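You operate a simulated robot arm through the tools that you are given. There is no shell and no other tool. Be economical: measure what you need, move in short steps, check, and stop when the job is done.

You are at the controls of a simulated two-armed robot. One attempt, no reset.

TASK
Put the yellow sensor on the press bench top away on the top of the green bench. Then stack the 100 mm metal block from the press bench top on top of the 60 mm metal block. Then open the middle drawer of the tool cart, put the green scouring pad in the inside of the middle drawer of the tool cart, then shut the drawer. Then put one of the sensors from the maintenance bench top on top of the brown taped carton on the top of the green bench. Then fetch the orange belt sensor and stand it on the flat yellow filter. Then pull the top drawer of the tool cart open. Do these in the order given. Set down upright: orange belt sensor.

The check looks at the end state, three seconds after you hand in, the way a careful person would. Anything else that was tipped, shoved, dropped, spilled or broken makes it a failure.

THE ROBOT
Two 7-joint arms with two-finger parallel grippers on one trunk, on a base that drives. Base frame: it is fixed to the floor where the robot stands at the start and does not move with it; the origin is under the middle of the robot, x ahead of it, y to its left, z up; the surface under the hand at the start is at about z = 800. Lengths are in mm, angles in rad, forces in N, time in s.
The left shoulder is at the start at [20, 138, 1200], the right one opposite. With the tool pointing down near the work surface each hand reaches from about 100 to 480 mm from the robot's upright axis, wherever it stands, measured 20 degrees to its own side. Places, roughly: flat yellow filter (9x6x3 cm) [1000, -9500, 700]; green scouring pad (8x5x5 cm) [-800, -8000, 900]; inside of the middle drawer of the tool cart [900, -7300, 600]; metal block [250, -250, 750]; middle drawer of the tool cart [800, -7300, 600]; orange belt sensor (3x4x8 cm) [800, -9200, 800]; sensor [-750, -8000, 1000]; taped carton [1250, -11000, 1000]; top drawer of the tool cart [800, -7300, 800]; top of the green bench [1400, -11100, 900]; yellow sensor (2x3x5 cm) [500, 0, 800]. Payload 1.57 kg a hand.
The TCP of each hand is the grasp point between the finger pads, 30 mm short of the fingertips. In the tool frame z runs along the fingers and y along their closing line. The gripper opens to 80 mm. The fingers are 17 mm wide and 12 mm thick; the gripper's body (40 by 82 mm) begins 80 mm behind the TCP.
Orientation is told as [roll, pitch, yaw] about the base's x, y, z axes, in that order, counted from this pose: with the fingers straight down and closing along the base's y, the tool's x points along the base's -x, its y along +y and its z along -z.

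THE INTERFACE
- The arms move only by the tool play_rows. It takes "left_deltas", "right_deltas" or both (then of equal length, played together; a hand with none holds still); each is a list of rows, each a list of 7 numbers: the turn, a rotation vector about the base's x, y, z in units of 5 degrees (1.0 is 5 degrees), then the shift along the base's x, y, z in units of 40 mm (1.0 is 40 mm), then the finger opening in mm, from 0 to 80. In form: [[rx, ry, rz, tx, ty, tz, grip], ...]. A call has 1 to 12 rows; each row shifts and turns the commanded pose from where the row before left it. A call with a number of a shift or a turn outside -1 to 1 is refused whole. Rows are played at 5 a second. More than 50 mm and 0.15 rad between two rows, or a gripper value outside its range, and nothing of the call is played. A pose out of reach is approached as far as the arm can. The call stops where the force on the tool passes 40 N (or 10 N more than at its start, if that is more) or the arm is blocked; 0.2 s more then pass. Each finger travels about 45 mm/s and halts on what it meets, pressing with about 43 N; the grip force reading is that of the motor and also rises with nothing between the fingers. The clock runs only during rows and for 0.2 s after the last one: add rows that do not move to give the fingers time. It gives the time, the measured TCP pose, the force on the tool (base axes), the opening and the grip force at its end, in the units of the frame above (readings bear some noise), with the torque about the TCP (base axes, N m) and any sound that the robot's microphone picked up, and new pictures: "show" is both (left out), scene, wrist or none (wrist: the cameras of the hands that moved).
- Cameras (640 x 400 px; columns grow to the right, rows downward): "scene" is now at [157.9, -62.6, 1156.3]; the picture's right is [-0.73, -0.69, 0.00], its down [0.13, -0.14, -0.98] and it looks along [0.67, -0.71, 0.19] (base axes); focal length 214 px, centre (320, 200). "left" rides on the left gripper at [72, 7, -122] in its tool frame; the picture's right is [-0.09, 1.00, 0.00], its down [-0.84, -0.08, -0.54] and it looks along [-0.54, -0.05, 0.84] (tool axes); focal length 238 px, centre (320, 200). "right" rides on the right gripper at [72, -7, -122] in its tool frame; the picture's right is [0.09, 1.00, 0.00], its down [-0.84, 0.08, -0.54] and it looks along [-0.54, 0.05, 0.84] (tool axes); focal length 238 px, centre (320, 200). There is no depth. A picture from a camera that has moved, and an enlarged one, comes with that camera's place and axes in the base frame and with its lens.
- slide_trunk(by): slides the trunk up (or, below 0, down) by that many mm; the arms and the scene camera ride with it, the base frame stays. It gives what a move gives, with no picture.
- steer(legs): drives the robot by 1 to 6 legs, each [ahead, left, turn to the left] in mm, mm and rad, along the robot's own axes; the way and the turn of a leg run together, so that a leg with both is an arc; at most 1500 mm and 3.142 rad a leg. The arms and the cameras ride along, it lands a little off, and it stops where it bumps. It gives what a move gives, and a new picture of the scene camera.
- pan_tilt(pan, tilt): turns the head with the scene camera to pan (to the left, within 1.047 rad either way) and tilt (down, from -0.506 to 1.204), counted from straight ahead of the robot. It gives what a move gives, and a new picture of the scene camera.
- inspect(camera, box): a new picture of the part [left, top, right, bottom] of that camera's present view, enlarged. No time passes.
- job_done(): hands the job in; it is judged then, once.

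Work in short steps. Places have to be worked out from the pictures, the camera data and where the tool is seen: move nearer, look again, correct. Check each grasp and each placing, and mend what went wrong. You have 196 turns and 260 pictures in all, those below and enlarged ones among them. Open the grippers and draw the arms clear of the work before you hand the job in, unless the task says otherwise.

The tools are called after "Call:" by a JSON object that holds its "api" and its "payload". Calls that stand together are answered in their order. play_rows: Moves the arms, as the interface text tells. Its arguments: {"type":"object","properties":{"left_deltas":{"type":"array","items":{"type":"array","items":{"type":"number"}}},"right_deltas":{"type":"array","items":{"type":"array","items":{"type":"number"}}},"show":{"type":"string","enum":["both","scene","wrist","none"]}},"required":[]} The other tools are called the same way: slide_trunk (by) slides the trunk up or down; steer (legs) drives the base; pan_tilt (pan, tilt) turns the head that bears the scene camera; inspect (camera, box) takes an enlarged picture of a part of a camera's view; job_done () hands the job in.

At the start:

```text
time: 0.0
left_position: [227.1, -26.6, 1120.9]
left_ee_rot: [0.004, 0.433, 0.0]
left_contact_force: [0.4, 0.0, 0.3]
left_ft_torque: [0.0, 0.0, -0.01]
left_finger_gap: 80.1
left_grasp_force: 0.1
right_position: [156.0, -297.9, 1062.8]
right_ee_rot: [-0.138, 0.538, -0.123]
right_contact_force: [-0.2, 0.2, 0.2]
right_ft_torque: [0.0, 0.0, 0.02]
right_finger_gap: 80.0
right_grasp_force: 0.0
trunk travel left (down, up): [-575.0, 665.0]
robot x, y, heading: [3.9, 0.1, -0.002]
head pan, tilt: [-0.815, -0.194]
```

scene: 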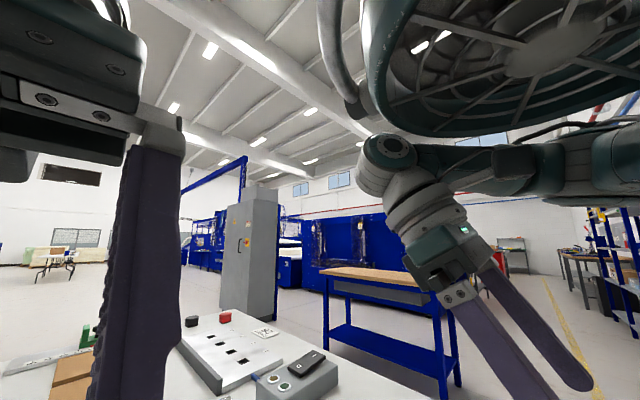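
right: 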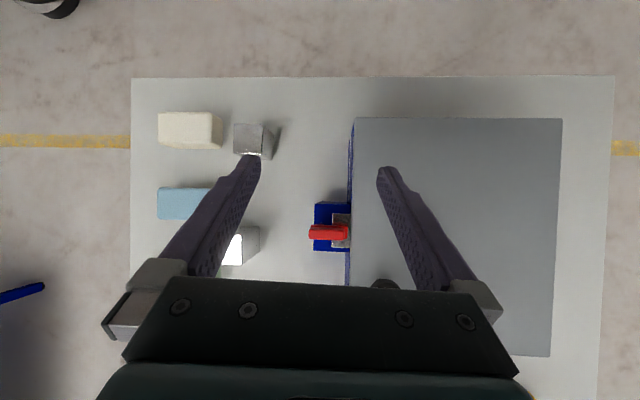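
left: 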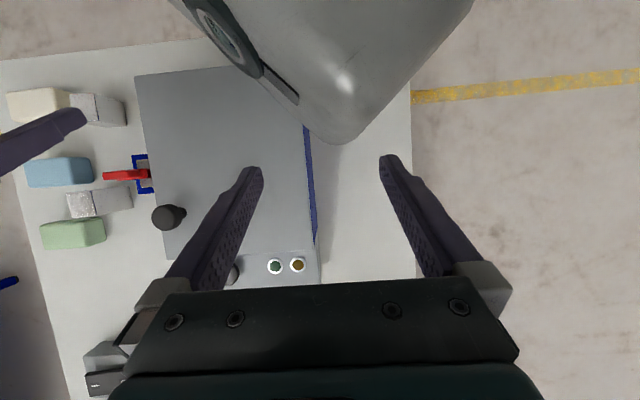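

The wrist views show the press bench with blocks on its right part. I tilt the head down to look at the bench first.

Call:
{"api": "pan_tilt", "payload": {"pan": -0.2, "tilt": 0.9}}

```text
time: 1.3
left_position: [225.5, -25.1, 1121.3]
left_ee_rot: [0.002, 0.438, -0.001]
left_contact_force: [0.0, 0.5, -0.5]
left_ft_torque: [0.0, 0.0, 0.01]
left_finger_gap: 79.9
left_grasp_force: 0.0
right_position: [154.5, -296.8, 1062.5]
right_ee_rot: [-0.137, 0.539, -0.125]
right_contact_force: [0.4, 0.4, -0.5]
right_ft_torque: [0.01, 0.0, -0.01]
right_finger_gap: 80.1
right_grasp_force: 0.0
trunk travel left (down, up): [-575.0, 665.0]
robot x, y, heading: [-1.3, 0.1, -0.005]
head pan, tilt: [-0.201, 0.901]
camera scene: at [174.7, -16.9, 1059.6], right [-0.2, -0.98, 0.0], down [-0.77, 0.16, -0.62], along [0.61, -0.12, -0.78], focal length 214 px, centre (320, 200)
```

scene: 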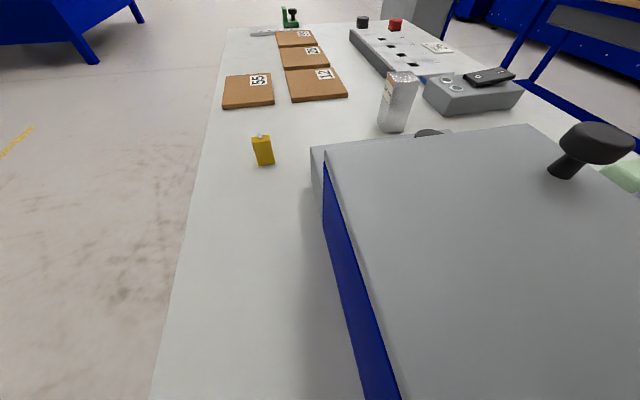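

The yellow sensor is at about (478, 24, 800). Next I look right for the metal blocks.

Call:
{"api": "pan_tilt", "payload": {"pan": -0.95, "tilt": 0.9}}

Call:
{"api": "pan_tilt", "payload": {"pan": 0.6, "tilt": 1.2}}

```text
time: 2.4
left_position: [225.0, -26.2, 1121.2]
left_ee_rot: [0.006, 0.436, -0.002]
left_contact_force: [0.6, 0.5, -0.2]
left_ft_torque: [-0.01, 0.04, 0.02]
left_finger_gap: 79.9
left_grasp_force: 0.2
right_position: [154.4, -297.6, 1062.8]
right_ee_rot: [-0.133, 0.538, -0.124]
right_contact_force: [-0.8, -0.5, 0.3]
right_ft_torque: [0.04, -0.05, 0.01]
right_finger_gap: 79.8
right_grasp_force: 0.1
trunk travel left (down, up): [-575.0, 665.0]
robot x, y, heading: [-2.5, 0.9, 0.001]
head pan, tilt: [-0.949, 0.901]
camera scene: at [144.7, -63.1, 1059.4], right [-0.81, -0.58, 0.0], down [-0.46, 0.64, -0.62], along [0.36, -0.5, -0.78], focal length 214 px, centre (320, 200)
```

scene: 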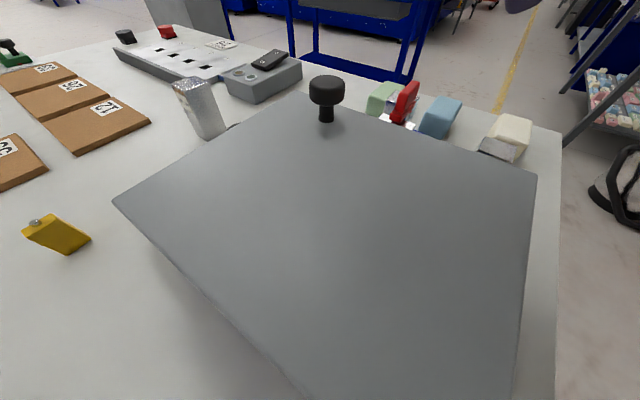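

```text
time: 4.1
left_position: [225.8, -25.7, 1120.5]
left_ee_rot: [0.004, 0.437, 0.001]
left_contact_force: [-0.7, 0.0, -1.1]
left_ft_torque: [0.02, 0.0, 0.01]
left_finger_gap: 79.6
left_grasp_force: 0.2
right_position: [154.6, -298.0, 1062.2]
right_ee_rot: [-0.134, 0.54, -0.124]
right_contact_force: [0.3, -0.7, -0.3]
right_ft_torque: [0.0, 0.01, 0.02]
right_finger_gap: 79.9
right_grasp_force: 0.3
trunk travel left (down, up): [-575.0, 665.0]
robot x, y, heading: [2.9, -0.5, 0.005]
head pan, tilt: [0.6, 1.201]
camera scene: at [146.8, 29.8, 1039.6], right [0.56, -0.83, 0.0], down [-0.77, -0.53, -0.36], along [0.3, 0.2, -0.93], focal length 214 px, centre (320, 200)
```

scene: 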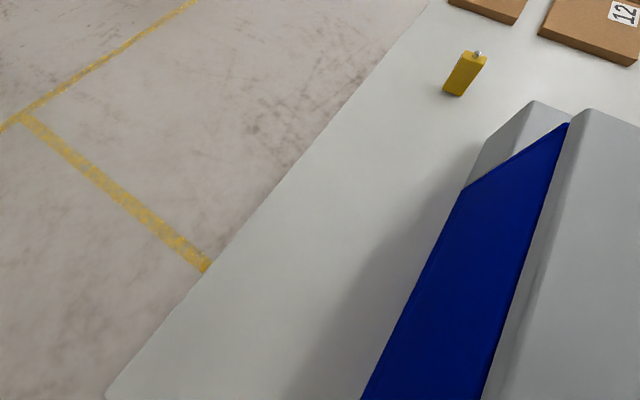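

The sensor is upright near (478, 24). I move the left hand over it, turning the fingers straight down.

Call:
{"api": "play_rows", "payload": {"left_deltas": [[0, -0.8, 0, 0.4, 0.6, 0, 80], [0, -0.8, 0, 0.8, 0.6, -0.2, 80], [0, -0.8, 0, 1, 0, -0.6, 80], [0, -0.8, 0, 1, 0, -0.6, 80], [0, -0.9, 0, 1, 0, -0.8, 80], [0, -0.9, 0, 0.8, 0, -0.8, 80]], "show": "both"}}

```text
refused: row 5 steps farther than a row can; nothing moved
```

Call:
{"api": "play_rows", "payload": {"left_deltas": [[0, -0.8, 0, 0.4, 0.6, 0, 80], [0, -0.8, 0, 0.8, 0.6, -0.2, 80], [0, -0.8, 0, 0.9, 0, -0.6, 80], [0, -0.8, 0, 0.9, 0, -0.6, 80], [0, -0.9, 0, 0.9, 0, -0.8, 80], [0, -0.9, 0, 0.9, 0, -0.8, 80]], "show": "both"}}

```text
time: 5.5
left_position: [419.3, 23.0, 1001.2]
left_ee_rot: [0.004, -0.004, -0.001]
left_contact_force: [-0.5, -0.3, -0.5]
left_ft_torque: [0.01, 0.01, -0.01]
left_finger_gap: 80.0
left_grasp_force: 0.0
right_position: [155.0, -298.5, 1063.0]
right_ee_rot: [-0.133, 0.538, -0.125]
right_contact_force: [-0.7, 0.7, 0.7]
right_ft_torque: [0.0, -0.01, 0.01]
right_finger_gap: 79.9
right_grasp_force: 0.0
trunk travel left (down, up): [-575.0, 665.0]
robot x, y, heading: [1.8, 0.3, 0.0]
head pan, tilt: [0.6, 1.201]
camera scene: at [146.8, 29.7, 1039.7], right [0.56, -0.83, 0.0], down [-0.77, -0.53, -0.36], along [0.3, 0.2, -0.93], focal length 214 px, centre (320, 200)
camera left: at [346.1, 29.5, 1123.1], right [0.09, 1.0, 0.0], down [0.83, -0.08, 0.54], along [0.54, -0.05, -0.84], focal length 238 px, centre (320, 200)
```

scene: 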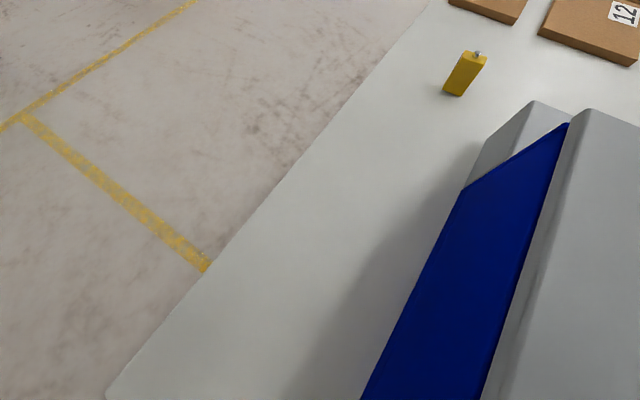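
left: 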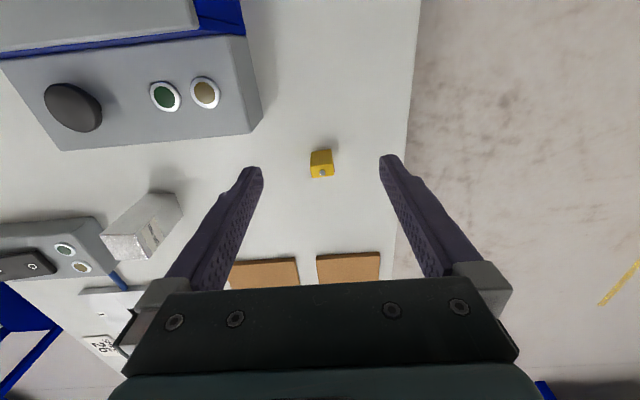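

Call:
{"api": "inspect", "payload": {"camera": "left", "box": [270, 130, 370, 200]}}

```text
5.71 times, centred on (320, 165) of left
camera zoom: at [346.1, 29.5, 1123.1], right [0.09, 1.0, 0.0], down [0.83, -0.08, 0.54], along [0.54, -0.05, -0.84], focal length 1362 px, centre (320, 400)
```

zoom: 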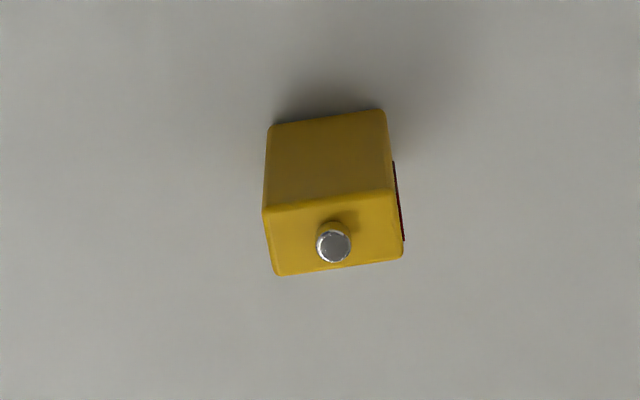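

The sensor's wide axis lies along y at about (479, 20). I descend around it in stages.

Call:
{"api": "play_rows", "payload": {"left_deltas": [[0, 0, 0, 0.75, -0.07, -0.5, 80], [0, 0, 0, 0.75, 0, -0.7, 80], [0, 0, 0, 0, 0, -1, 80], [0, 0, 0, 0, 0, -1, 80], [0, 0, 0, 0, 0, -0.5, 80], [0, 0, 0, 0, 0, 0, 80]], "show": "wrist"}}

```text
time: 6.9
left_position: [432.7, 33.7, 865.1]
left_ee_rot: [0.005, -0.004, 0.001]
left_contact_force: [0.4, 0.7, -0.6]
left_ft_torque: [-0.01, -0.04, -0.03]
left_finger_gap: 79.8
left_grasp_force: 0.0
left hand out of reach, approached as far as the arm can: row 1, 2, 4, 5
right_position: [155.5, -297.2, 1062.0]
right_ee_rot: [-0.133, 0.538, -0.123]
right_contact_force: [-0.5, -0.5, -0.4]
right_ft_torque: [-0.02, 0.04, -0.02]
right_finger_gap: 80.3
right_grasp_force: 0.1
trunk travel left (down, up): [-575.0, 665.0]
robot x, y, heading: [1.3, 1.5, 0.001]
head pan, tilt: [0.6, 1.201]
camera left: at [361.4, 41.4, 987.6], right [0.09, 1.0, 0.0], down [0.84, -0.08, 0.54], along [0.54, -0.05, -0.84], focal length 238 px, centre (320, 200)
```

left: 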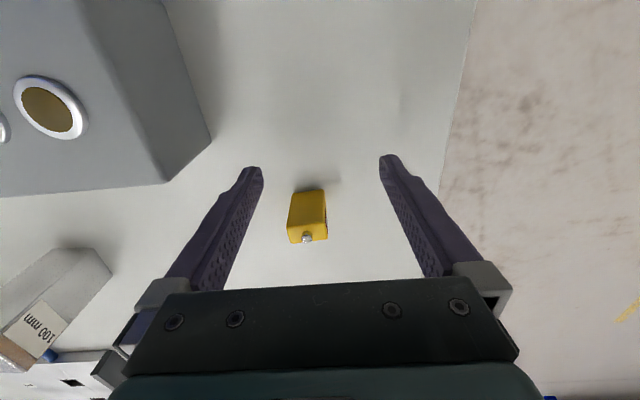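

The straight-down pose falls about 45 mm short. I raise a bit and tilt the fingers forward to gain reach.

Call:
{"api": "play_rows", "payload": {"left_deltas": [[0, -1, 0, 0, 0, 0.8, 80], [0, -1, 0, 0, 0, 0.4, 80], [0, -1, 0, 0, 0, 0, 80], [0, -1, 0, 0, 0, 0, 80], [0, -1, 0, 0, 0, 0, 80], [0, -0.5, 0, 0, 0, 0, 80]], "show": "wrist"}}

```text
time: 8.3
left_position: [434.4, 35.2, 915.5]
left_ee_rot: [0.003, -0.484, 0.001]
left_contact_force: [-0.4, -0.4, -0.5]
left_ft_torque: [0.04, -0.02, 0.0]
left_finger_gap: 79.9
left_grasp_force: 0.1
right_position: [154.6, -297.5, 1062.1]
right_ee_rot: [-0.134, 0.54, -0.124]
right_contact_force: [0.1, 0.1, 0.7]
right_ft_torque: [-0.02, 0.02, 0.03]
right_finger_gap: 79.8
right_grasp_force: 0.0
trunk travel left (down, up): [-575.0, 665.0]
robot x, y, heading: [3.5, -0.8, -0.001]
head pan, tilt: [0.6, 1.201]
camera left: at [313.5, 41.4, 989.5], right [0.08, 1.0, 0.05], down [0.49, -0.08, 0.87], along [0.87, -0.05, -0.49], focal length 238 px, centre (320, 200)
```

left: 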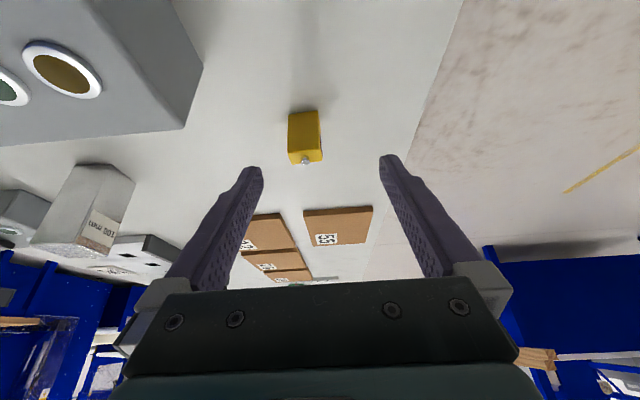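

Call:
{"api": "play_rows", "payload": {"left_deltas": [[0, 0, 0, 0.4, -0.35, -0.5, 80], [0, 0, 0, 0.4, 0, -0.7, 80], [0, 0, 0, 0.35, 0, -0.7, 80], [0, 0, 0, 0, 0, 0, 80]], "show": "wrist"}}

```text
time: 9.3
left_position: [480.0, 20.1, 838.7]
left_ee_rot: [0.004, -0.484, 0.0]
left_contact_force: [-0.4, 0.3, 1.0]
left_ft_torque: [-0.02, -0.03, 0.02]
left_finger_gap: 80.1
left_grasp_force: 0.0
right_position: [155.5, -297.1, 1062.8]
right_ee_rot: [-0.134, 0.54, -0.125]
right_contact_force: [-0.4, -0.1, -0.4]
right_ft_torque: [-0.02, 0.0, -0.01]
right_finger_gap: 80.0
right_grasp_force: 0.0
trunk travel left (down, up): [-575.0, 665.0]
robot x, y, heading: [-0.3, -0.8, -0.005]
head pan, tilt: [0.6, 1.201]
camera left: at [359.0, 27.5, 912.7], right [0.08, 1.0, 0.05], down [0.49, -0.08, 0.87], along [0.87, -0.05, -0.49], focal length 238 px, centre (320, 200)
```

left: 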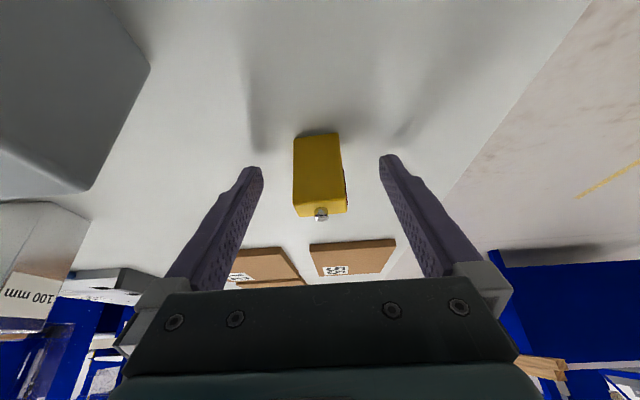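

The sensor sits between the pads; I close.

Call:
{"api": "play_rows", "payload": {"left_deltas": [[0, 0, 0, 0, 0, 0, 40], [0, 0, 0, 0, 0, 0, 20], [0, 0, 0, 0, 0, 0, 20], [0, 0, 0, 0, 0, 0, 20], [0, 0, 0, 0, 0, 0, 20]], "show": "wrist"}}

```text
time: 10.5
left_position: [479.0, 20.7, 838.0]
left_ee_rot: [0.002, -0.481, 0.001]
left_contact_force: [0.3, 0.6, 0.3]
left_ft_torque: [-0.03, 0.0, -0.03]
left_finger_gap: 29.1
left_grasp_force: 31.5
right_position: [156.2, -298.1, 1063.0]
right_ee_rot: [-0.134, 0.54, -0.125]
right_contact_force: [0.0, -0.2, 0.4]
right_ft_torque: [-0.01, 0.04, 0.01]
right_finger_gap: 80.2
right_grasp_force: 0.0
trunk travel left (down, up): [-575.0, 665.0]
robot x, y, heading: [-0.2, 0.4, 0.005]
head pan, tilt: [0.6, 1.201]
camera left: at [358.9, 27.6, 912.9], right [0.08, 1.0, 0.05], down [0.49, -0.08, 0.87], along [0.87, -0.05, -0.49], focal length 238 px, centre (320, 200)
```

left: 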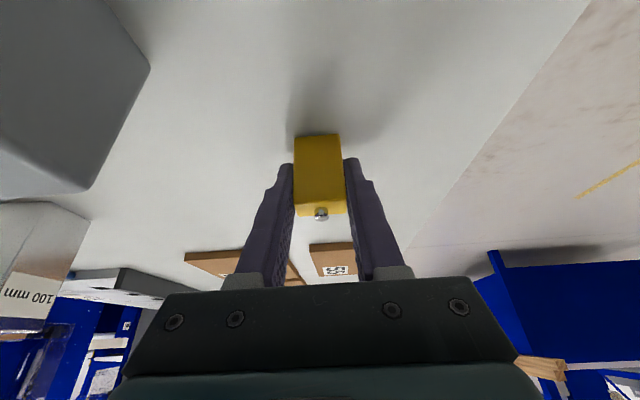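

Grip holds at 29 mm. I lift and draw the hand in for driving.

Call:
{"api": "play_rows", "payload": {"left_deltas": [[0, 0, 0, 0, 0, 1, 20], [0, 0, 0, 0, 0, 1, 20], [0, 0, 0, 0, 0, 1, 20], [0, 0, 0, -0.7, 0.4, 0.9, 20], [0, 0, 0, -0.7, 0.4, 0.9, 20], [0, 0, 0, -0.7, 0.4, 0.9, 20], [0, 0, 0, -0.9, 0.4, 0.5, 20], [0, 0, 0, -0.9, 0.4, 0, 20]], "show": "wrist"}}

Call:
{"api": "pan_tilt", "payload": {"pan": -0.9, "tilt": 0.2}}

```text
time: 12.3
left_position: [320.0, 102.3, 1069.7]
left_ee_rot: [0.032, -0.429, 0.0]
left_contact_force: [-0.5, -0.6, -0.6]
left_ft_torque: [-0.01, -0.02, 0.0]
left_finger_gap: 28.9
left_grasp_force: 38.9
right_position: [155.9, -297.6, 1062.5]
right_ee_rot: [-0.136, 0.539, -0.124]
right_contact_force: [-0.4, 0.1, 0.1]
right_ft_torque: [-0.03, -0.01, -0.02]
right_finger_gap: 80.0
right_grasp_force: 0.1
trunk travel left (down, up): [-575.0, 665.0]
robot x, y, heading: [1.9, -1.3, -0.003]
head pan, tilt: [0.6, 1.201]
camera left: at [203.5, 105.7, 1150.5], right [0.07, 1.0, 0.07], down [0.54, -0.1, 0.84], along [0.84, -0.02, -0.54], focal length 238 px, centre (320, 200)
```

left: 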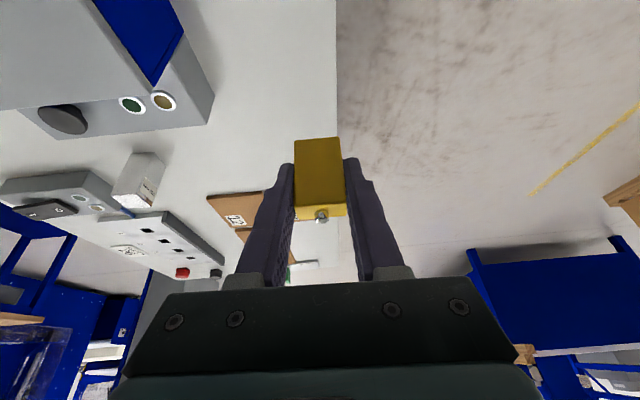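

```text
time: 13.9
left_position: [320.8, 103.1, 1069.2]
left_ee_rot: [0.036, -0.44, -0.006]
left_contact_force: [0.4, 0.5, -0.9]
left_ft_torque: [-0.02, 0.01, -0.03]
left_finger_gap: 29.0
left_grasp_force: 39.5
right_position: [154.3, -298.5, 1062.0]
right_ee_rot: [-0.134, 0.539, -0.123]
right_contact_force: [-0.1, 0.5, 0.0]
right_ft_torque: [0.01, -0.02, 0.0]
right_finger_gap: 80.1
right_grasp_force: 0.0
trunk travel left (down, up): [-575.0, 665.0]
robot x, y, heading: [-3.3, -6.1, 0.002]
head pan, tilt: [-0.901, 0.201]
camera scene: at [158.6, -74.8, 1121.0], right [-0.78, -0.62, 0.0], down [-0.12, 0.16, -0.98], along [0.61, -0.77, -0.2], focal length 214 px, centre (320, 200)
```

scene: 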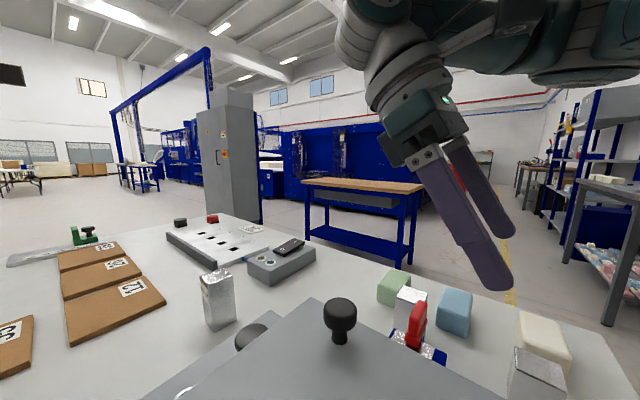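

I back away from the bench and turn right to face down the aisle (-y).

Call:
{"api": "pan_tilt", "payload": {"pan": 0, "tilt": 0.35}}

Call:
{"api": "steer", "payload": {"legs": [[-550, 0, 0], [0, 0, -1.571]]}}

```text
time: 15.1
left_position: [320.1, 103.1, 1068.1]
left_ee_rot: [0.035, -0.439, -0.009]
left_contact_force: [0.1, 0.4, -0.6]
left_ft_torque: [0.0, 0.03, -0.02]
left_finger_gap: 29.2
left_grasp_force: 39.1
right_position: [156.1, -297.0, 1062.2]
right_ee_rot: [-0.136, 0.54, -0.124]
right_contact_force: [0.6, -0.9, -0.1]
right_ft_torque: [0.0, -0.02, 0.02]
right_finger_gap: 80.2
right_grasp_force: 0.1
trunk travel left (down, up): [-575.0, 665.0]
robot x, y, heading: [-1.5, -0.9, 0.0]
head pan, tilt: [0.0, 0.351]
camera scene: at [193.7, -1.9, 1107.0], right [0.0, -1.0, 0.0], down [-0.34, 0.0, -0.94], along [0.94, 0.0, -0.34], focal length 214 px, centre (320, 200)
```

scene: 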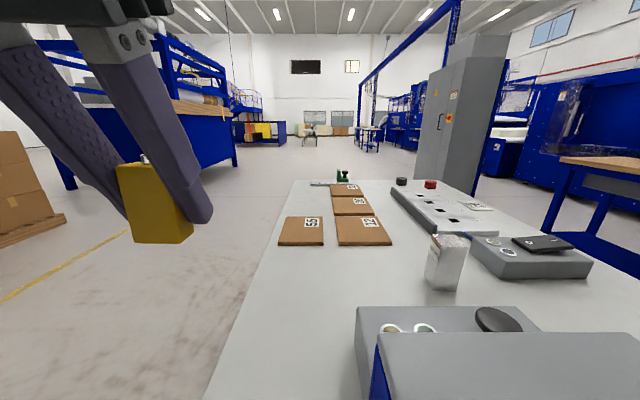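

```text
time: 22.1
left_position: [-457.2, -315.6, 1068.5]
left_ee_rot: [0.038, -0.44, -1.603]
left_contact_force: [-0.4, -0.1, 0.0]
left_ft_torque: [-0.01, -0.03, 0.02]
left_finger_gap: 20.1
left_grasp_force: 0.0
right_position: [-855.1, -145.7, 1063.2]
right_ee_rot: [-0.136, 0.541, -1.707]
right_contact_force: [-0.2, 0.6, -0.5]
right_ft_torque: [0.04, 0.01, 0.04]
right_finger_gap: 79.9
right_grasp_force: 0.2
trunk travel left (down, up): [-575.0, 665.0]
robot x, y, heading: [-555.5, 6.9, -1.588]
head pan, tilt: [0.0, 0.351]
camera scene: at [-556.6, -190.6, 1107.0], right [-1.0, 0.01, 0.0], down [0.01, 0.34, -0.94], along [-0.01, -0.94, -0.34], focal length 214 px, centre (320, 200)
```

scene: 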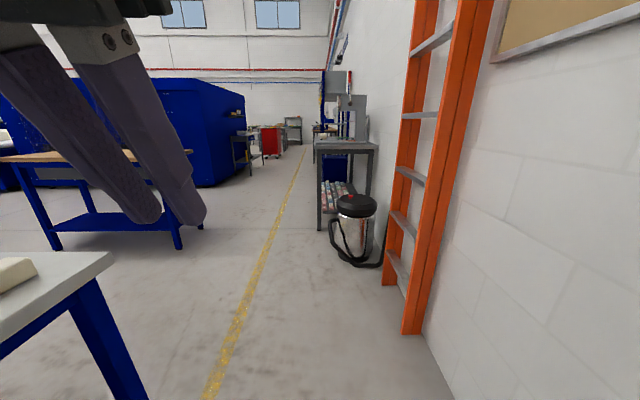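

The left gap reads 20 with no force: the sensor was lost on the way. I look for it on the floor and bench.

Call:
{"api": "pan_tilt", "payload": {"pan": 0.9, "tilt": 0.7}}

Call:
{"api": "pan_tilt", "payload": {"pan": 0, "tilt": 1.2}}

```text
time: 23.3
left_position: [-457.5, -315.4, 1067.8]
left_ee_rot: [0.041, -0.437, -1.605]
left_contact_force: [-0.5, 0.0, 1.2]
left_ft_torque: [-0.02, 0.0, 0.0]
left_finger_gap: 20.1
left_grasp_force: 0.0
right_position: [-854.2, -145.7, 1062.4]
right_ee_rot: [-0.136, 0.54, -1.708]
right_contact_force: [-0.8, 0.6, 0.0]
right_ft_torque: [0.02, -0.01, -0.04]
right_finger_gap: 79.9
right_grasp_force: 0.2
trunk travel left (down, up): [-575.0, 665.0]
robot x, y, heading: [-556.9, 6.1, -1.583]
head pan, tilt: [0.901, 0.7]
camera scene: at [-489.5, -151.4, 1075.6], right [-0.63, -0.77, 0.0], down [-0.5, 0.41, -0.77], along [0.59, -0.48, -0.64], focal length 214 px, centre (320, 200)
```

scene: 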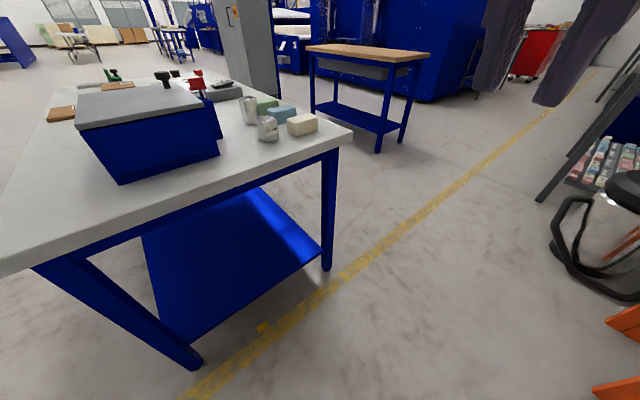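

```text
time: 24.5
left_position: [-457.0, -316.2, 1067.1]
left_ee_rot: [0.042, -0.438, -1.605]
left_contact_force: [-0.3, -0.2, -0.8]
left_ft_torque: [0.03, -0.01, 0.03]
left_finger_gap: 19.9
left_grasp_force: 0.0
right_position: [-853.6, -147.0, 1062.1]
right_ee_rot: [-0.135, 0.542, -1.709]
right_contact_force: [0.0, 0.2, -0.2]
right_ft_torque: [0.01, -0.02, 0.03]
right_finger_gap: 79.9
right_grasp_force: 0.0
trunk travel left (down, up): [-575.0, 665.0]
robot x, y, heading: [-555.0, 2.9, -1.582]
head pan, tilt: [0.0, 1.201]
camera scene: at [-556.0, -153.5, 1039.7], right [-1.0, 0.01, 0.0], down [0.01, 0.93, -0.36], along [-0.01, -0.36, -0.93], focal length 214 px, centre (320, 200)
```

scene: 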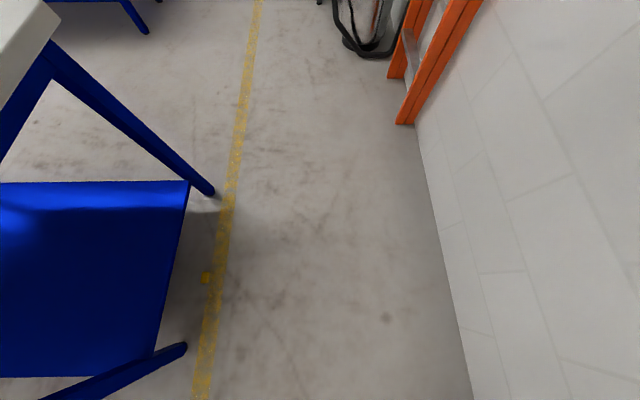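

The sensor lies on the floor at about (-42, -180), by the bench end. I draw the left hand in and straighten it, then lower the trunk to fetch it.

Call:
{"api": "play_rows", "payload": {"left_deltas": [[1, 0, 0, 0.21, 0.6, 0, 80], [1, 0, 0, 0.21, 0.6, 0, 80], [1, 0, 0, 0.21, 0.6, 0, 80], [1, 0, 0, 0.21, 0.6, 0, 80], [1, 0, 0, 0.21, 0.6, 0, 80]], "show": "none"}}

Call:
{"api": "slide_trunk", "payload": {"by": -570}}

Call:
{"api": "pan_tilt", "payload": {"pan": 0.3, "tilt": 0.9}}

Call:
{"api": "steer", "payload": {"legs": [[173, 253, 0], [0, 0, 0.98]]}}

```text
time: 25.4
left_position: [-417.0, -219.0, 1039.0]
left_ee_rot: [0.155, -0.033, -1.633]
left_contact_force: [-0.3, 0.2, 1.0]
left_ft_torque: [0.02, 0.01, 0.01]
left_finger_gap: 79.8
left_grasp_force: 0.1
right_position: [-854.4, -146.0, 1061.5]
right_ee_rot: [-0.136, 0.542, -1.709]
right_contact_force: [0.0, -0.2, -1.6]
right_ft_torque: [0.01, 0.01, -0.01]
right_finger_gap: 80.0
right_grasp_force: 0.1
trunk travel left (down, up): [-575.0, 665.0]
robot x, y, heading: [-556.8, 7.5, -1.576]
head pan, tilt: [0.0, 1.201]
stopped in row 4 (left hand): the arm was blocked; the commanded pose is now the measured one
```

```text
refused: -570 is not a number from -400 to 400
```

```text
time: 26.2
left_position: [-416.1, -219.0, 1038.9]
left_ee_rot: [0.155, -0.034, -1.634]
left_contact_force: [-0.2, -0.4, 0.7]
left_ft_torque: [-0.01, 0.02, 0.0]
left_finger_gap: 79.8
left_grasp_force: 0.1
right_position: [-854.6, -145.9, 1061.4]
right_ee_rot: [-0.138, 0.544, -1.71]
right_contact_force: [-0.3, 0.3, 0.0]
right_ft_torque: [-0.04, 0.0, -0.03]
right_finger_gap: 80.2
right_grasp_force: 0.1
trunk travel left (down, up): [-575.0, 665.0]
robot x, y, heading: [-551.5, 2.3, -1.587]
head pan, tilt: [0.3, 0.901]
camera scene: at [-534.0, -170.0, 1059.4], right [-0.96, -0.28, 0.0], down [-0.22, 0.75, -0.62], along [0.17, -0.6, -0.78], focal length 214 px, centre (320, 200)
```

scene: 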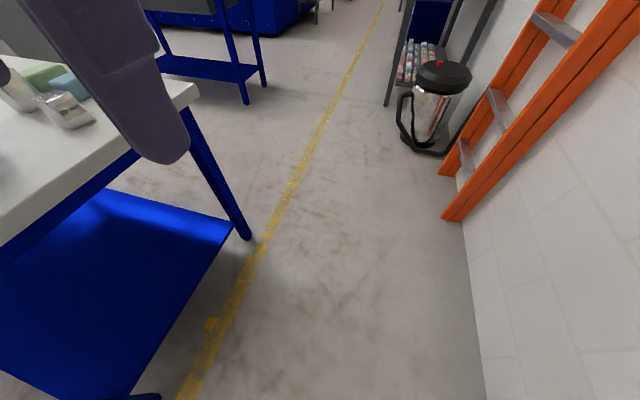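

```text
time: 30.8
left_position: [-44.5, -182.1, 1037.8]
left_ee_rot: [0.156, -0.033, -0.653]
left_contact_force: [-1.2, 0.1, -1.1]
left_ft_torque: [0.0, 0.02, -0.01]
left_finger_gap: 80.1
left_grasp_force: 0.1
right_position: [-348.3, -506.6, 1061.6]
right_ee_rot: [-0.134, 0.542, -0.727]
right_contact_force: [0.9, 0.4, 0.0]
right_ft_torque: [-0.01, 0.04, -0.01]
right_finger_gap: 80.0
right_grasp_force: 0.0
trunk travel left (down, up): [-575.0, 665.0]
robot x, y, heading: [-305.4, -171.6, -0.604]
head pan, tilt: [0.3, 0.901]
camera scene: at [-152.2, -254.8, 1059.4], right [-0.3, -0.95, 0.0], down [-0.75, 0.23, -0.62], along [0.59, -0.19, -0.78], focal length 214 px, centre (320, 200)
```

scene: 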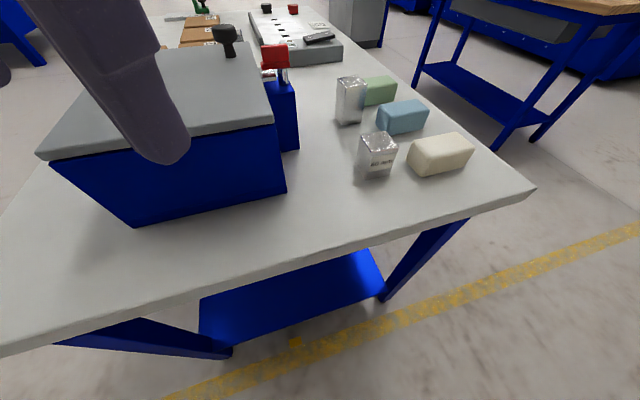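

The view is good for reading the block labels; I inspect them, then back off and lower the trunk.

Call:
{"api": "inspect", "payload": {"camera": "scene", "box": [320, 60, 480, 190]}}

Call:
{"api": "steer", "payload": {"legs": [[-200, 0, 0]]}}

Call:
{"api": "slide_trunk", "payload": {"by": -400}}

Call:
{"api": "pan_tilt", "payload": {"pan": 0.4, "tilt": 0.7}}

```text
3.08 times, centred on (400, 125) of scene
camera zoom: at [-152.2, -254.8, 1059.4], right [-0.3, -0.95, 0.0], down [-0.75, 0.23, -0.62], along [0.59, -0.19, -0.78], focal length 660 px, centre (74, 431)
```

zoom: 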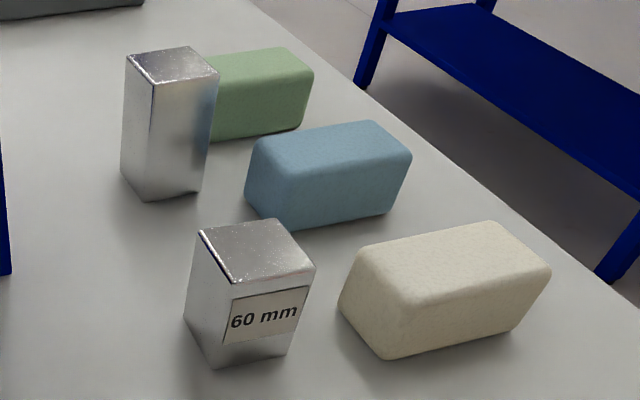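

```text
time: 32.4
left_position: [-209.7, -68.6, 1037.8]
left_ee_rot: [0.156, -0.031, -0.651]
left_contact_force: [-0.3, -0.6, 0.2]
left_ft_torque: [0.0, 0.03, 0.01]
left_finger_gap: 80.0
left_grasp_force: 0.1
right_position: [-511.7, -393.9, 1063.1]
right_ee_rot: [-0.132, 0.543, -0.727]
right_contact_force: [0.2, 0.0, -0.1]
right_ft_torque: [0.02, 0.0, 0.01]
right_finger_gap: 80.0
right_grasp_force: 0.0
trunk travel left (down, up): [-575.0, 665.0]
robot x, y, heading: [-468.8, -56.0, -0.601]
head pan, tilt: [0.3, 0.901]
camera scene: at [-316.2, -141.8, 1059.4], right [-0.3, -0.95, 0.0], down [-0.75, 0.23, -0.62], along [0.59, -0.19, -0.78], focal length 214 px, centre (320, 200)
```

scene: 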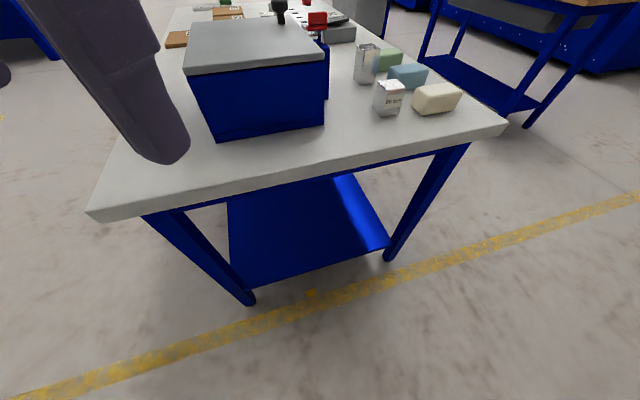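

```text
time: 36.2
left_position: [-208.6, -68.2, 637.1]
left_ee_rot: [0.158, -0.031, -0.651]
left_contact_force: [-0.2, 1.0, 0.1]
left_ft_torque: [0.03, 0.03, 0.02]
left_finger_gap: 80.1
left_grasp_force: 0.1
right_position: [-512.3, -393.8, 661.4]
right_ee_rot: [-0.135, 0.541, -0.728]
right_contact_force: [0.3, 0.5, 0.6]
right_ft_torque: [0.01, -0.06, -0.01]
right_finger_gap: 79.8
right_grasp_force: 0.0
trunk travel left (down, up): [-175.0, 1065.0]
robot x, y, heading: [-473.3, -60.4, -0.606]
head pan, tilt: [0.3, 0.901]
```

```text
time: 36.9
left_position: [-209.0, -69.0, 638.2]
left_ee_rot: [0.157, -0.031, -0.652]
left_contact_force: [0.2, -0.1, -0.8]
left_ft_torque: [0.0, -0.02, 0.0]
left_finger_gap: 79.9
left_grasp_force: 0.0
right_position: [-513.0, -394.2, 660.7]
right_ee_rot: [-0.135, 0.542, -0.73]
right_contact_force: [-0.1, -0.2, 0.4]
right_ft_torque: [-0.01, -0.01, -0.01]
right_finger_gap: 79.8
right_grasp_force: 0.2
trunk travel left (down, up): [-175.0, 1065.0]
robot x, y, heading: [-471.7, -61.5, -0.607]
head pan, tilt: [0.4, 0.7]
camera scene: at [-305.0, -136.5, 675.5], right [-0.2, -0.98, 0.0], down [-0.63, 0.13, -0.76], along [0.75, -0.15, -0.64], focal length 214 px, centre (320, 200)
```

scene: 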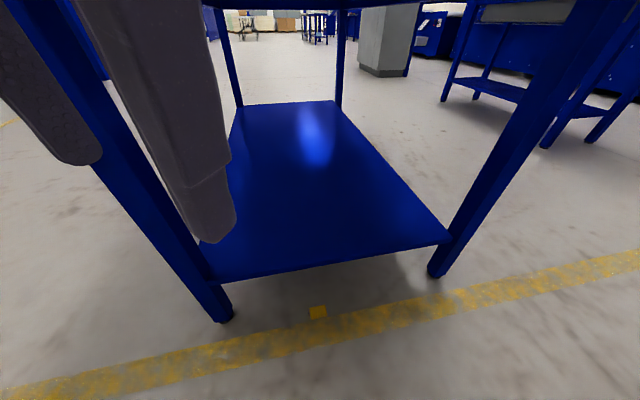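

Call:
{"api": "slide_trunk", "payload": {"by": -170}}

Call:
{"api": "steer", "payload": {"legs": [[200, 8, 0]]}}

Call:
{"api": "play_rows", "payload": {"left_deltas": [[0, 0, 0, 0, 0, -1, 80], [0, 0, 0, 0, 0, -1, 80], [0, 0, 0, 0, 0, -1, 80], [0, 0, 0, 0, 0, -1, 80]], "show": "wrist"}}

```text
time: 38.8
left_position: [-207.0, -68.9, 467.6]
left_ee_rot: [0.157, -0.031, -0.652]
left_contact_force: [0.2, -0.4, -0.2]
left_ft_torque: [0.0, -0.02, -0.05]
left_finger_gap: 80.0
left_grasp_force: 0.0
right_position: [-512.2, -393.6, 491.7]
right_ee_rot: [-0.134, 0.54, -0.731]
right_contact_force: [0.3, 0.1, -0.1]
right_ft_torque: [0.0, 0.01, 0.01]
right_finger_gap: 80.0
right_grasp_force: 0.0
trunk travel left (down, up): [-5.0, 1235.0]
robot x, y, heading: [-473.8, -62.6, -0.604]
head pan, tilt: [0.4, 0.7]
```

```text
time: 40.6
left_position: [-144.4, -173.3, 451.0]
left_ee_rot: [0.138, -0.005, -0.643]
left_contact_force: [-0.5, 0.9, -0.1]
left_ft_torque: [0.03, 0.02, -0.07]
left_finger_gap: 80.0
left_grasp_force: 0.0
right_position: [-446.6, -501.4, 485.9]
right_ee_rot: [-0.16, 0.57, -0.732]
right_contact_force: [0.3, -0.6, 0.2]
right_ft_torque: [-0.03, 0.02, -0.02]
right_finger_gap: 79.9
right_grasp_force: 0.2
trunk travel left (down, up): [-5.0, 1235.0]
robot x, y, heading: [-363.8, -169.0, -0.593]
head pan, tilt: [0.4, 0.7]
stopped in leg 1: the robot was blocked; the commanded pose is now the measured one
camera scene: at [-239.6, -242.3, 492.5], right [-0.19, -0.98, 0.01], down [-0.66, 0.12, -0.74], along [0.73, -0.15, -0.67], focal length 214 px, centre (320, 200)
```

scene: 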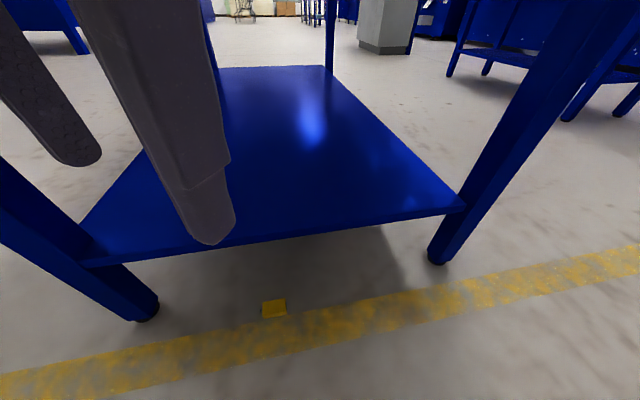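

```text
time: 41.9
left_position: [-149.8, -171.6, 287.9]
left_ee_rot: [0.138, -0.003, -0.643]
left_contact_force: [-0.5, 0.2, 0.4]
left_ft_torque: [-0.01, 0.0, -0.01]
left_finger_gap: 80.0
left_grasp_force: 0.1
right_position: [-446.1, -502.3, 486.1]
right_ee_rot: [-0.161, 0.569, -0.734]
right_contact_force: [-0.1, -0.3, 1.5]
right_ft_torque: [-0.02, 0.01, 0.05]
right_finger_gap: 80.0
right_grasp_force: 0.0
trunk travel left (down, up): [-5.0, 1235.0]
robot x, y, heading: [-356.6, -169.8, -0.59]
head pan, tilt: [0.4, 0.7]
stopped in row 4 (left hand): the arm was blocked; the commanded pose is now the measured one
camera left: at [-213.2, -135.4, 410.1], right [0.66, 0.74, 0.14], down [0.58, -0.62, 0.53], along [0.47, -0.27, -0.84], focal length 238 px, centre (320, 200)
```

left: 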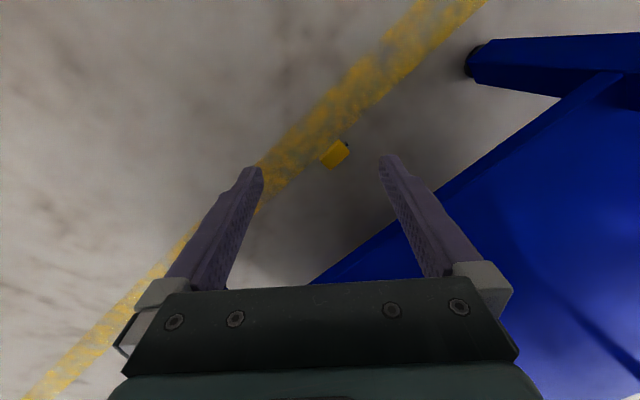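

The robot was stopped by a bump, likely an elbow near the bench. I back off, square up to heading 0 and approach straight.

Call:
{"api": "steer", "payload": {"legs": [[-120, 0, 0], [0, 0, 0.59], [0, -217, 0], [150, 0, 0]]}}

```text
time: 43.1
left_position: [-147.7, -189.0, 289.3]
left_ee_rot: [0.11, -0.033, -0.662]
left_contact_force: [0.6, 0.5, 0.1]
left_ft_torque: [-0.02, 0.01, 0.04]
left_finger_gap: 80.1
left_grasp_force: 0.2
right_position: [-451.5, -503.3, 497.8]
right_ee_rot: [-0.19, 0.538, -0.767]
right_contact_force: [-0.6, -0.3, -0.6]
right_ft_torque: [0.02, 0.0, -0.02]
right_finger_gap: 80.0
right_grasp_force: 0.1
trunk travel left (down, up): [-5.0, 1235.0]
robot x, y, heading: [-367.8, -118.3, -0.617]
head pan, tilt: [0.4, 0.7]
stopped in leg 1: the robot was blocked; the commanded pose is now the measured one
camera scene: at [-240.0, -248.9, 495.6], right [-0.21, -0.98, 0.04], down [-0.65, 0.11, -0.75], along [0.73, -0.19, -0.66], focal length 214 px, centre (320, 200)
```

scene: 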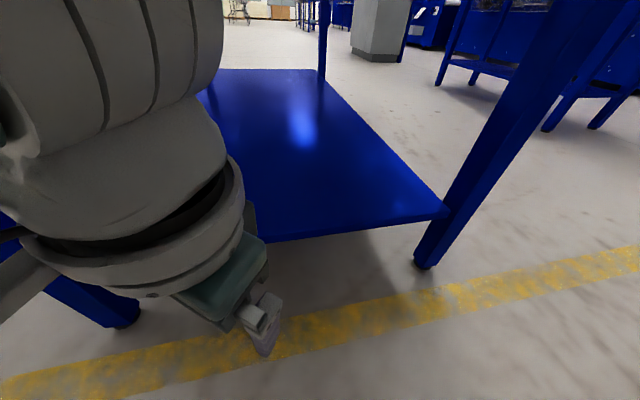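

The base can't retreat, so the left arm is probably catching on the bench edge. I undo the last arm lowering first.

Call:
{"api": "play_rows", "payload": {"left_deltas": [[0, 0, 0, 0, 0, 0.5, 80], [0, 0, 0, 0, 0, 1, 80], [0, 0, 0, 0, 0, 1, 80]], "show": "scene"}}

```text
time: 44.1
left_position: [-143.1, -179.5, 390.4]
left_ee_rot: [0.113, -0.031, -0.667]
left_contact_force: [0.9, 0.1, -0.5]
left_ft_torque: [-0.03, 0.03, -0.01]
left_finger_gap: 79.7
left_grasp_force: 0.1
right_position: [-453.5, -501.8, 496.5]
right_ee_rot: [-0.189, 0.539, -0.771]
right_contact_force: [0.6, 0.3, 0.0]
right_ft_torque: [-0.01, 0.04, 0.0]
right_finger_gap: 79.9
right_grasp_force: 0.1
trunk travel left (down, up): [-5.0, 1235.0]
robot x, y, heading: [-368.1, -117.7, -0.618]
head pan, tilt: [0.4, 0.7]
stopped in row 3 (left hand): the arm was blocked; the commanded pose is now the measured one
camera scene: at [-240.6, -247.2, 495.5], right [-0.22, -0.98, 0.04], down [-0.65, 0.11, -0.75], along [0.73, -0.19, -0.66], focal length 214 px, centre (320, 200)
```

scene: 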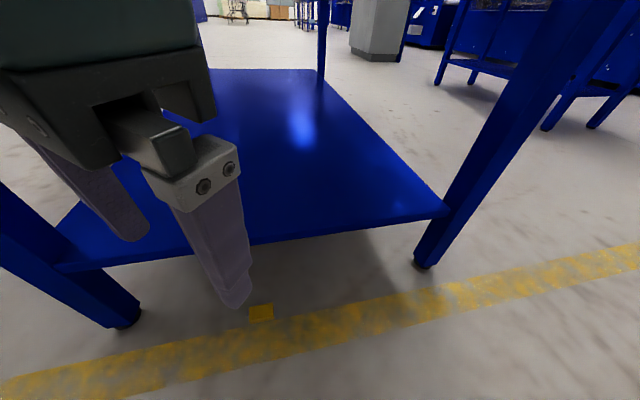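

Still catching. I look at the left arm with the head.

Call:
{"api": "pan_tilt", "payload": {"pan": 1.04, "tilt": -0.3}}

```text
time: 45.4
left_position: [-144.4, -180.1, 390.1]
left_ee_rot: [0.109, -0.034, -0.662]
left_contact_force: [-0.6, 0.2, 0.1]
left_ft_torque: [0.04, 0.0, 0.02]
left_finger_gap: 79.9
left_grasp_force: 0.0
right_position: [-452.0, -502.9, 497.9]
right_ee_rot: [-0.191, 0.535, -0.769]
right_contact_force: [-0.3, 0.4, -0.1]
right_ft_torque: [-0.01, 0.0, -0.02]
right_finger_gap: 80.2
right_grasp_force: 0.1
trunk travel left (down, up): [-5.0, 1235.0]
robot x, y, heading: [-367.6, -113.2, -0.619]
head pan, tilt: [1.04, -0.3]
camera scene: at [-249.3, -194.1, 583.2], right [0.41, -0.91, 0.03], down [0.24, 0.08, -0.97], along [0.88, 0.4, 0.26], focal length 214 px, centre (320, 200)
```

scene: 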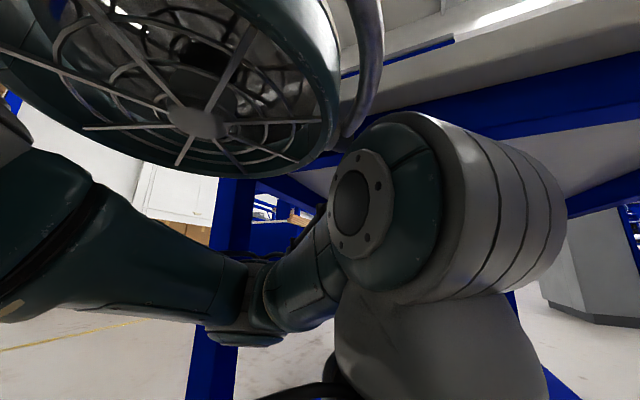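

The left elbow sits under the bench edge. Extending the hand out and down toward the sensor should drop the elbow; I try small steps.

Call:
{"api": "play_rows", "payload": {"left_deltas": [[0, 0, 0, 0.5, 0, -0.6, 80], [0, 0, 0, 0.5, 0, -0.8, 80], [0, 0, 0, 0.5, 0, -0.8, 80], [0, 0, 0, 0.5, 0, -0.8, 80], [0, 0, 0, 0.4, 0, -0.8, 80]], "show": "both"}}

```text
time: 46.8
left_position: [-52.8, -182.2, 234.4]
left_ee_rot: [0.115, -0.032, -0.67]
left_contact_force: [-0.5, -0.8, 0.5]
left_ft_torque: [0.03, 0.0, -0.01]
left_finger_gap: 79.8
left_grasp_force: 0.1
right_position: [-454.5, -498.7, 495.3]
right_ee_rot: [-0.188, 0.539, -0.776]
right_contact_force: [-0.3, 0.2, 0.0]
right_ft_torque: [0.03, 0.01, -0.01]
right_finger_gap: 80.0
right_grasp_force: 0.0
trunk travel left (down, up): [-5.0, 1235.0]
robot x, y, heading: [-366.5, -115.2, -0.627]
head pan, tilt: [1.04, -0.3]
stopped in row 5 (left hand): the arm was blocked; the commanded pose is now the measured one
camera scene: at [-249.9, -191.2, 583.0], right [0.41, -0.91, 0.02], down [0.24, 0.09, -0.97], along [0.88, 0.4, 0.26], focal length 214 px, centre (320, 200)
camera left: at [-116.6, -139.9, 355.5], right [0.68, 0.72, 0.12], down [0.56, -0.62, 0.56], along [0.47, -0.31, -0.82], focal length 238 px, centre (320, 200)
```

scene: 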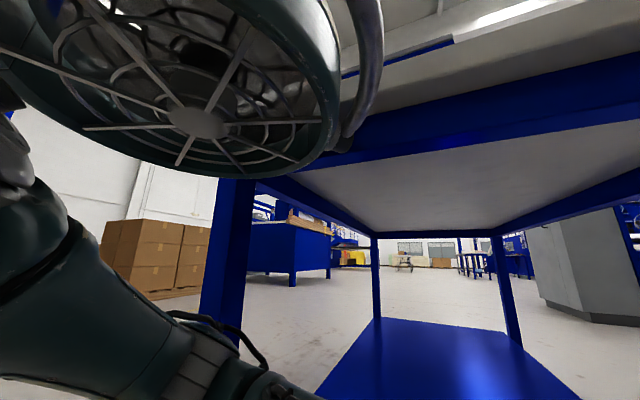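
left: 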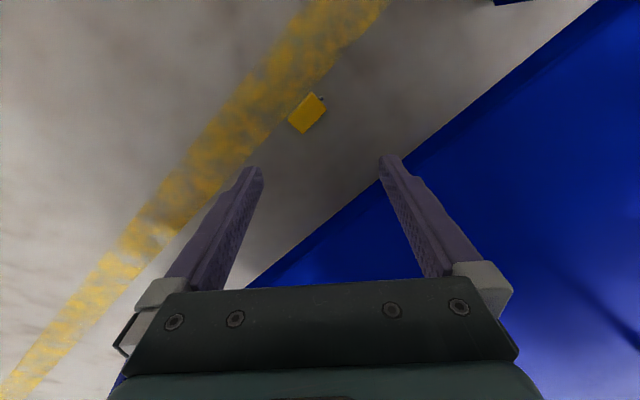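

The elbow is clear now. The sensor lies flat at (-42, -180) with its long axis along y, so I turn the tool to close along x, above it.

Call:
{"api": "play_rows", "payload": {"left_deltas": [[-0.4, 0.55, -1, 0.1, 0, 0, 80], [-0.4, 0.55, -1, 0.1, 0.05, 0, 80], [0, 0, -1, 0, 0, 0, 80], [0, 0, -1, 0, 0, 0, 80], [0, 0, -1, 0, 0, 0, 80], [0, 0, -1, 0, 0, 0, 80], [0, 0, -1, 0, 0, 0, 80], [0, 0, -1, 0, 0, 0, 80], [0, 0, -1, 0, 0, 0, 80], [0, 0, -1, 0, 0, 0, 80]], "show": "wrist"}}

```text
time: 47.5
left_position: [-50.5, -177.0, 234.1]
left_ee_rot: [-0.003, 0.003, -0.887]
left_contact_force: [-4.4, -4.6, -0.1]
left_ft_torque: [-0.04, 0.03, -0.1]
left_finger_gap: 74.3
left_grasp_force: 0.1
right_position: [-455.6, -495.6, 496.7]
right_ee_rot: [-0.187, 0.541, -0.778]
right_contact_force: [0.0, -0.1, 0.6]
right_ft_torque: [0.01, -0.02, -0.02]
right_finger_gap: 79.6
right_grasp_force: 0.1
trunk travel left (down, up): [-5.0, 1235.0]
robot x, y, heading: [-368.1, -120.4, -0.623]
head pan, tilt: [1.04, -0.3]
stopped in row 3 (left hand): the force on the tool passed its limit at 44 N (the readings are from after the stop); the commanded pose is now the measured one
camera left: at [-90.0, -116.1, 356.3], right [0.83, 0.56, -0.01], down [0.47, -0.7, 0.54], along [0.3, -0.45, -0.84], focal length 238 px, centre (320, 200)
```

left: 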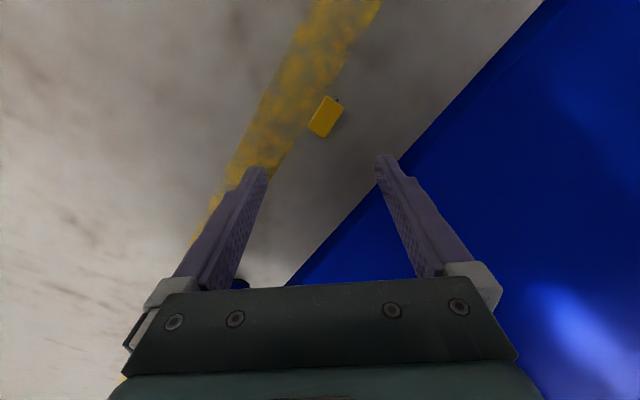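

A finger met the shelf edge. I narrow the opening, shift away, finish the turn, and lean the tool slightly off the shelf.

Call:
{"api": "play_rows", "payload": {"left_deltas": [[0, 0, 0.5, -0.5, 0, 0, 50], [0, 0, 0, -0.2, 0, 0, 50], [0, 0, -1, 0, 0, 0, 50], [0, 0, -1, 0, 0, 0, 50], [0, 0, -1, 0, 0, 0, 50], [0, 0, -1, 0, 0, 0, 50], [0, 0, -1, 0, 0, 0, 50], [0, -0.5, -1, 0, 0, 0, 50], [0, -0.5, -1, 0, 0, 0, 50], [0, -0.5, -0.9, 0, 0, 0, 50], [0, -0.5, -0.4, 0, 0, 0, 50]], "show": "wrist"}}

```text
time: 50.1
left_position: [-76.2, -174.6, 234.8]
left_ee_rot: [0.188, -0.044, -1.568]
left_contact_force: [0.1, -0.5, 0.1]
left_ft_torque: [-0.01, 0.0, -0.01]
left_finger_gap: 50.1
left_grasp_force: 0.1
right_position: [-456.7, -494.3, 494.7]
right_ee_rot: [-0.184, 0.544, -0.778]
right_contact_force: [0.1, 0.5, 0.5]
right_ft_torque: [-0.01, 0.03, 0.01]
right_finger_gap: 80.0
right_grasp_force: 0.2
trunk travel left (down, up): [-5.0, 1235.0]
robot x, y, heading: [-369.2, -118.9, -0.63]
head pan, tilt: [1.04, -0.3]
stopped in row 11 (left hand): the arm was blocked; the commanded pose is now the measured one
camera left: at [-93.0, -96.7, 353.1], right [0.98, -0.08, 0.19], down [-0.18, -0.81, 0.55], along [0.11, -0.58, -0.81], focal length 238 px, centre (320, 200)
```

left: 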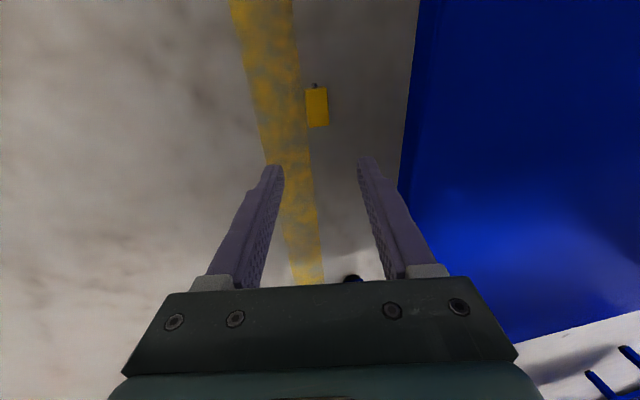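

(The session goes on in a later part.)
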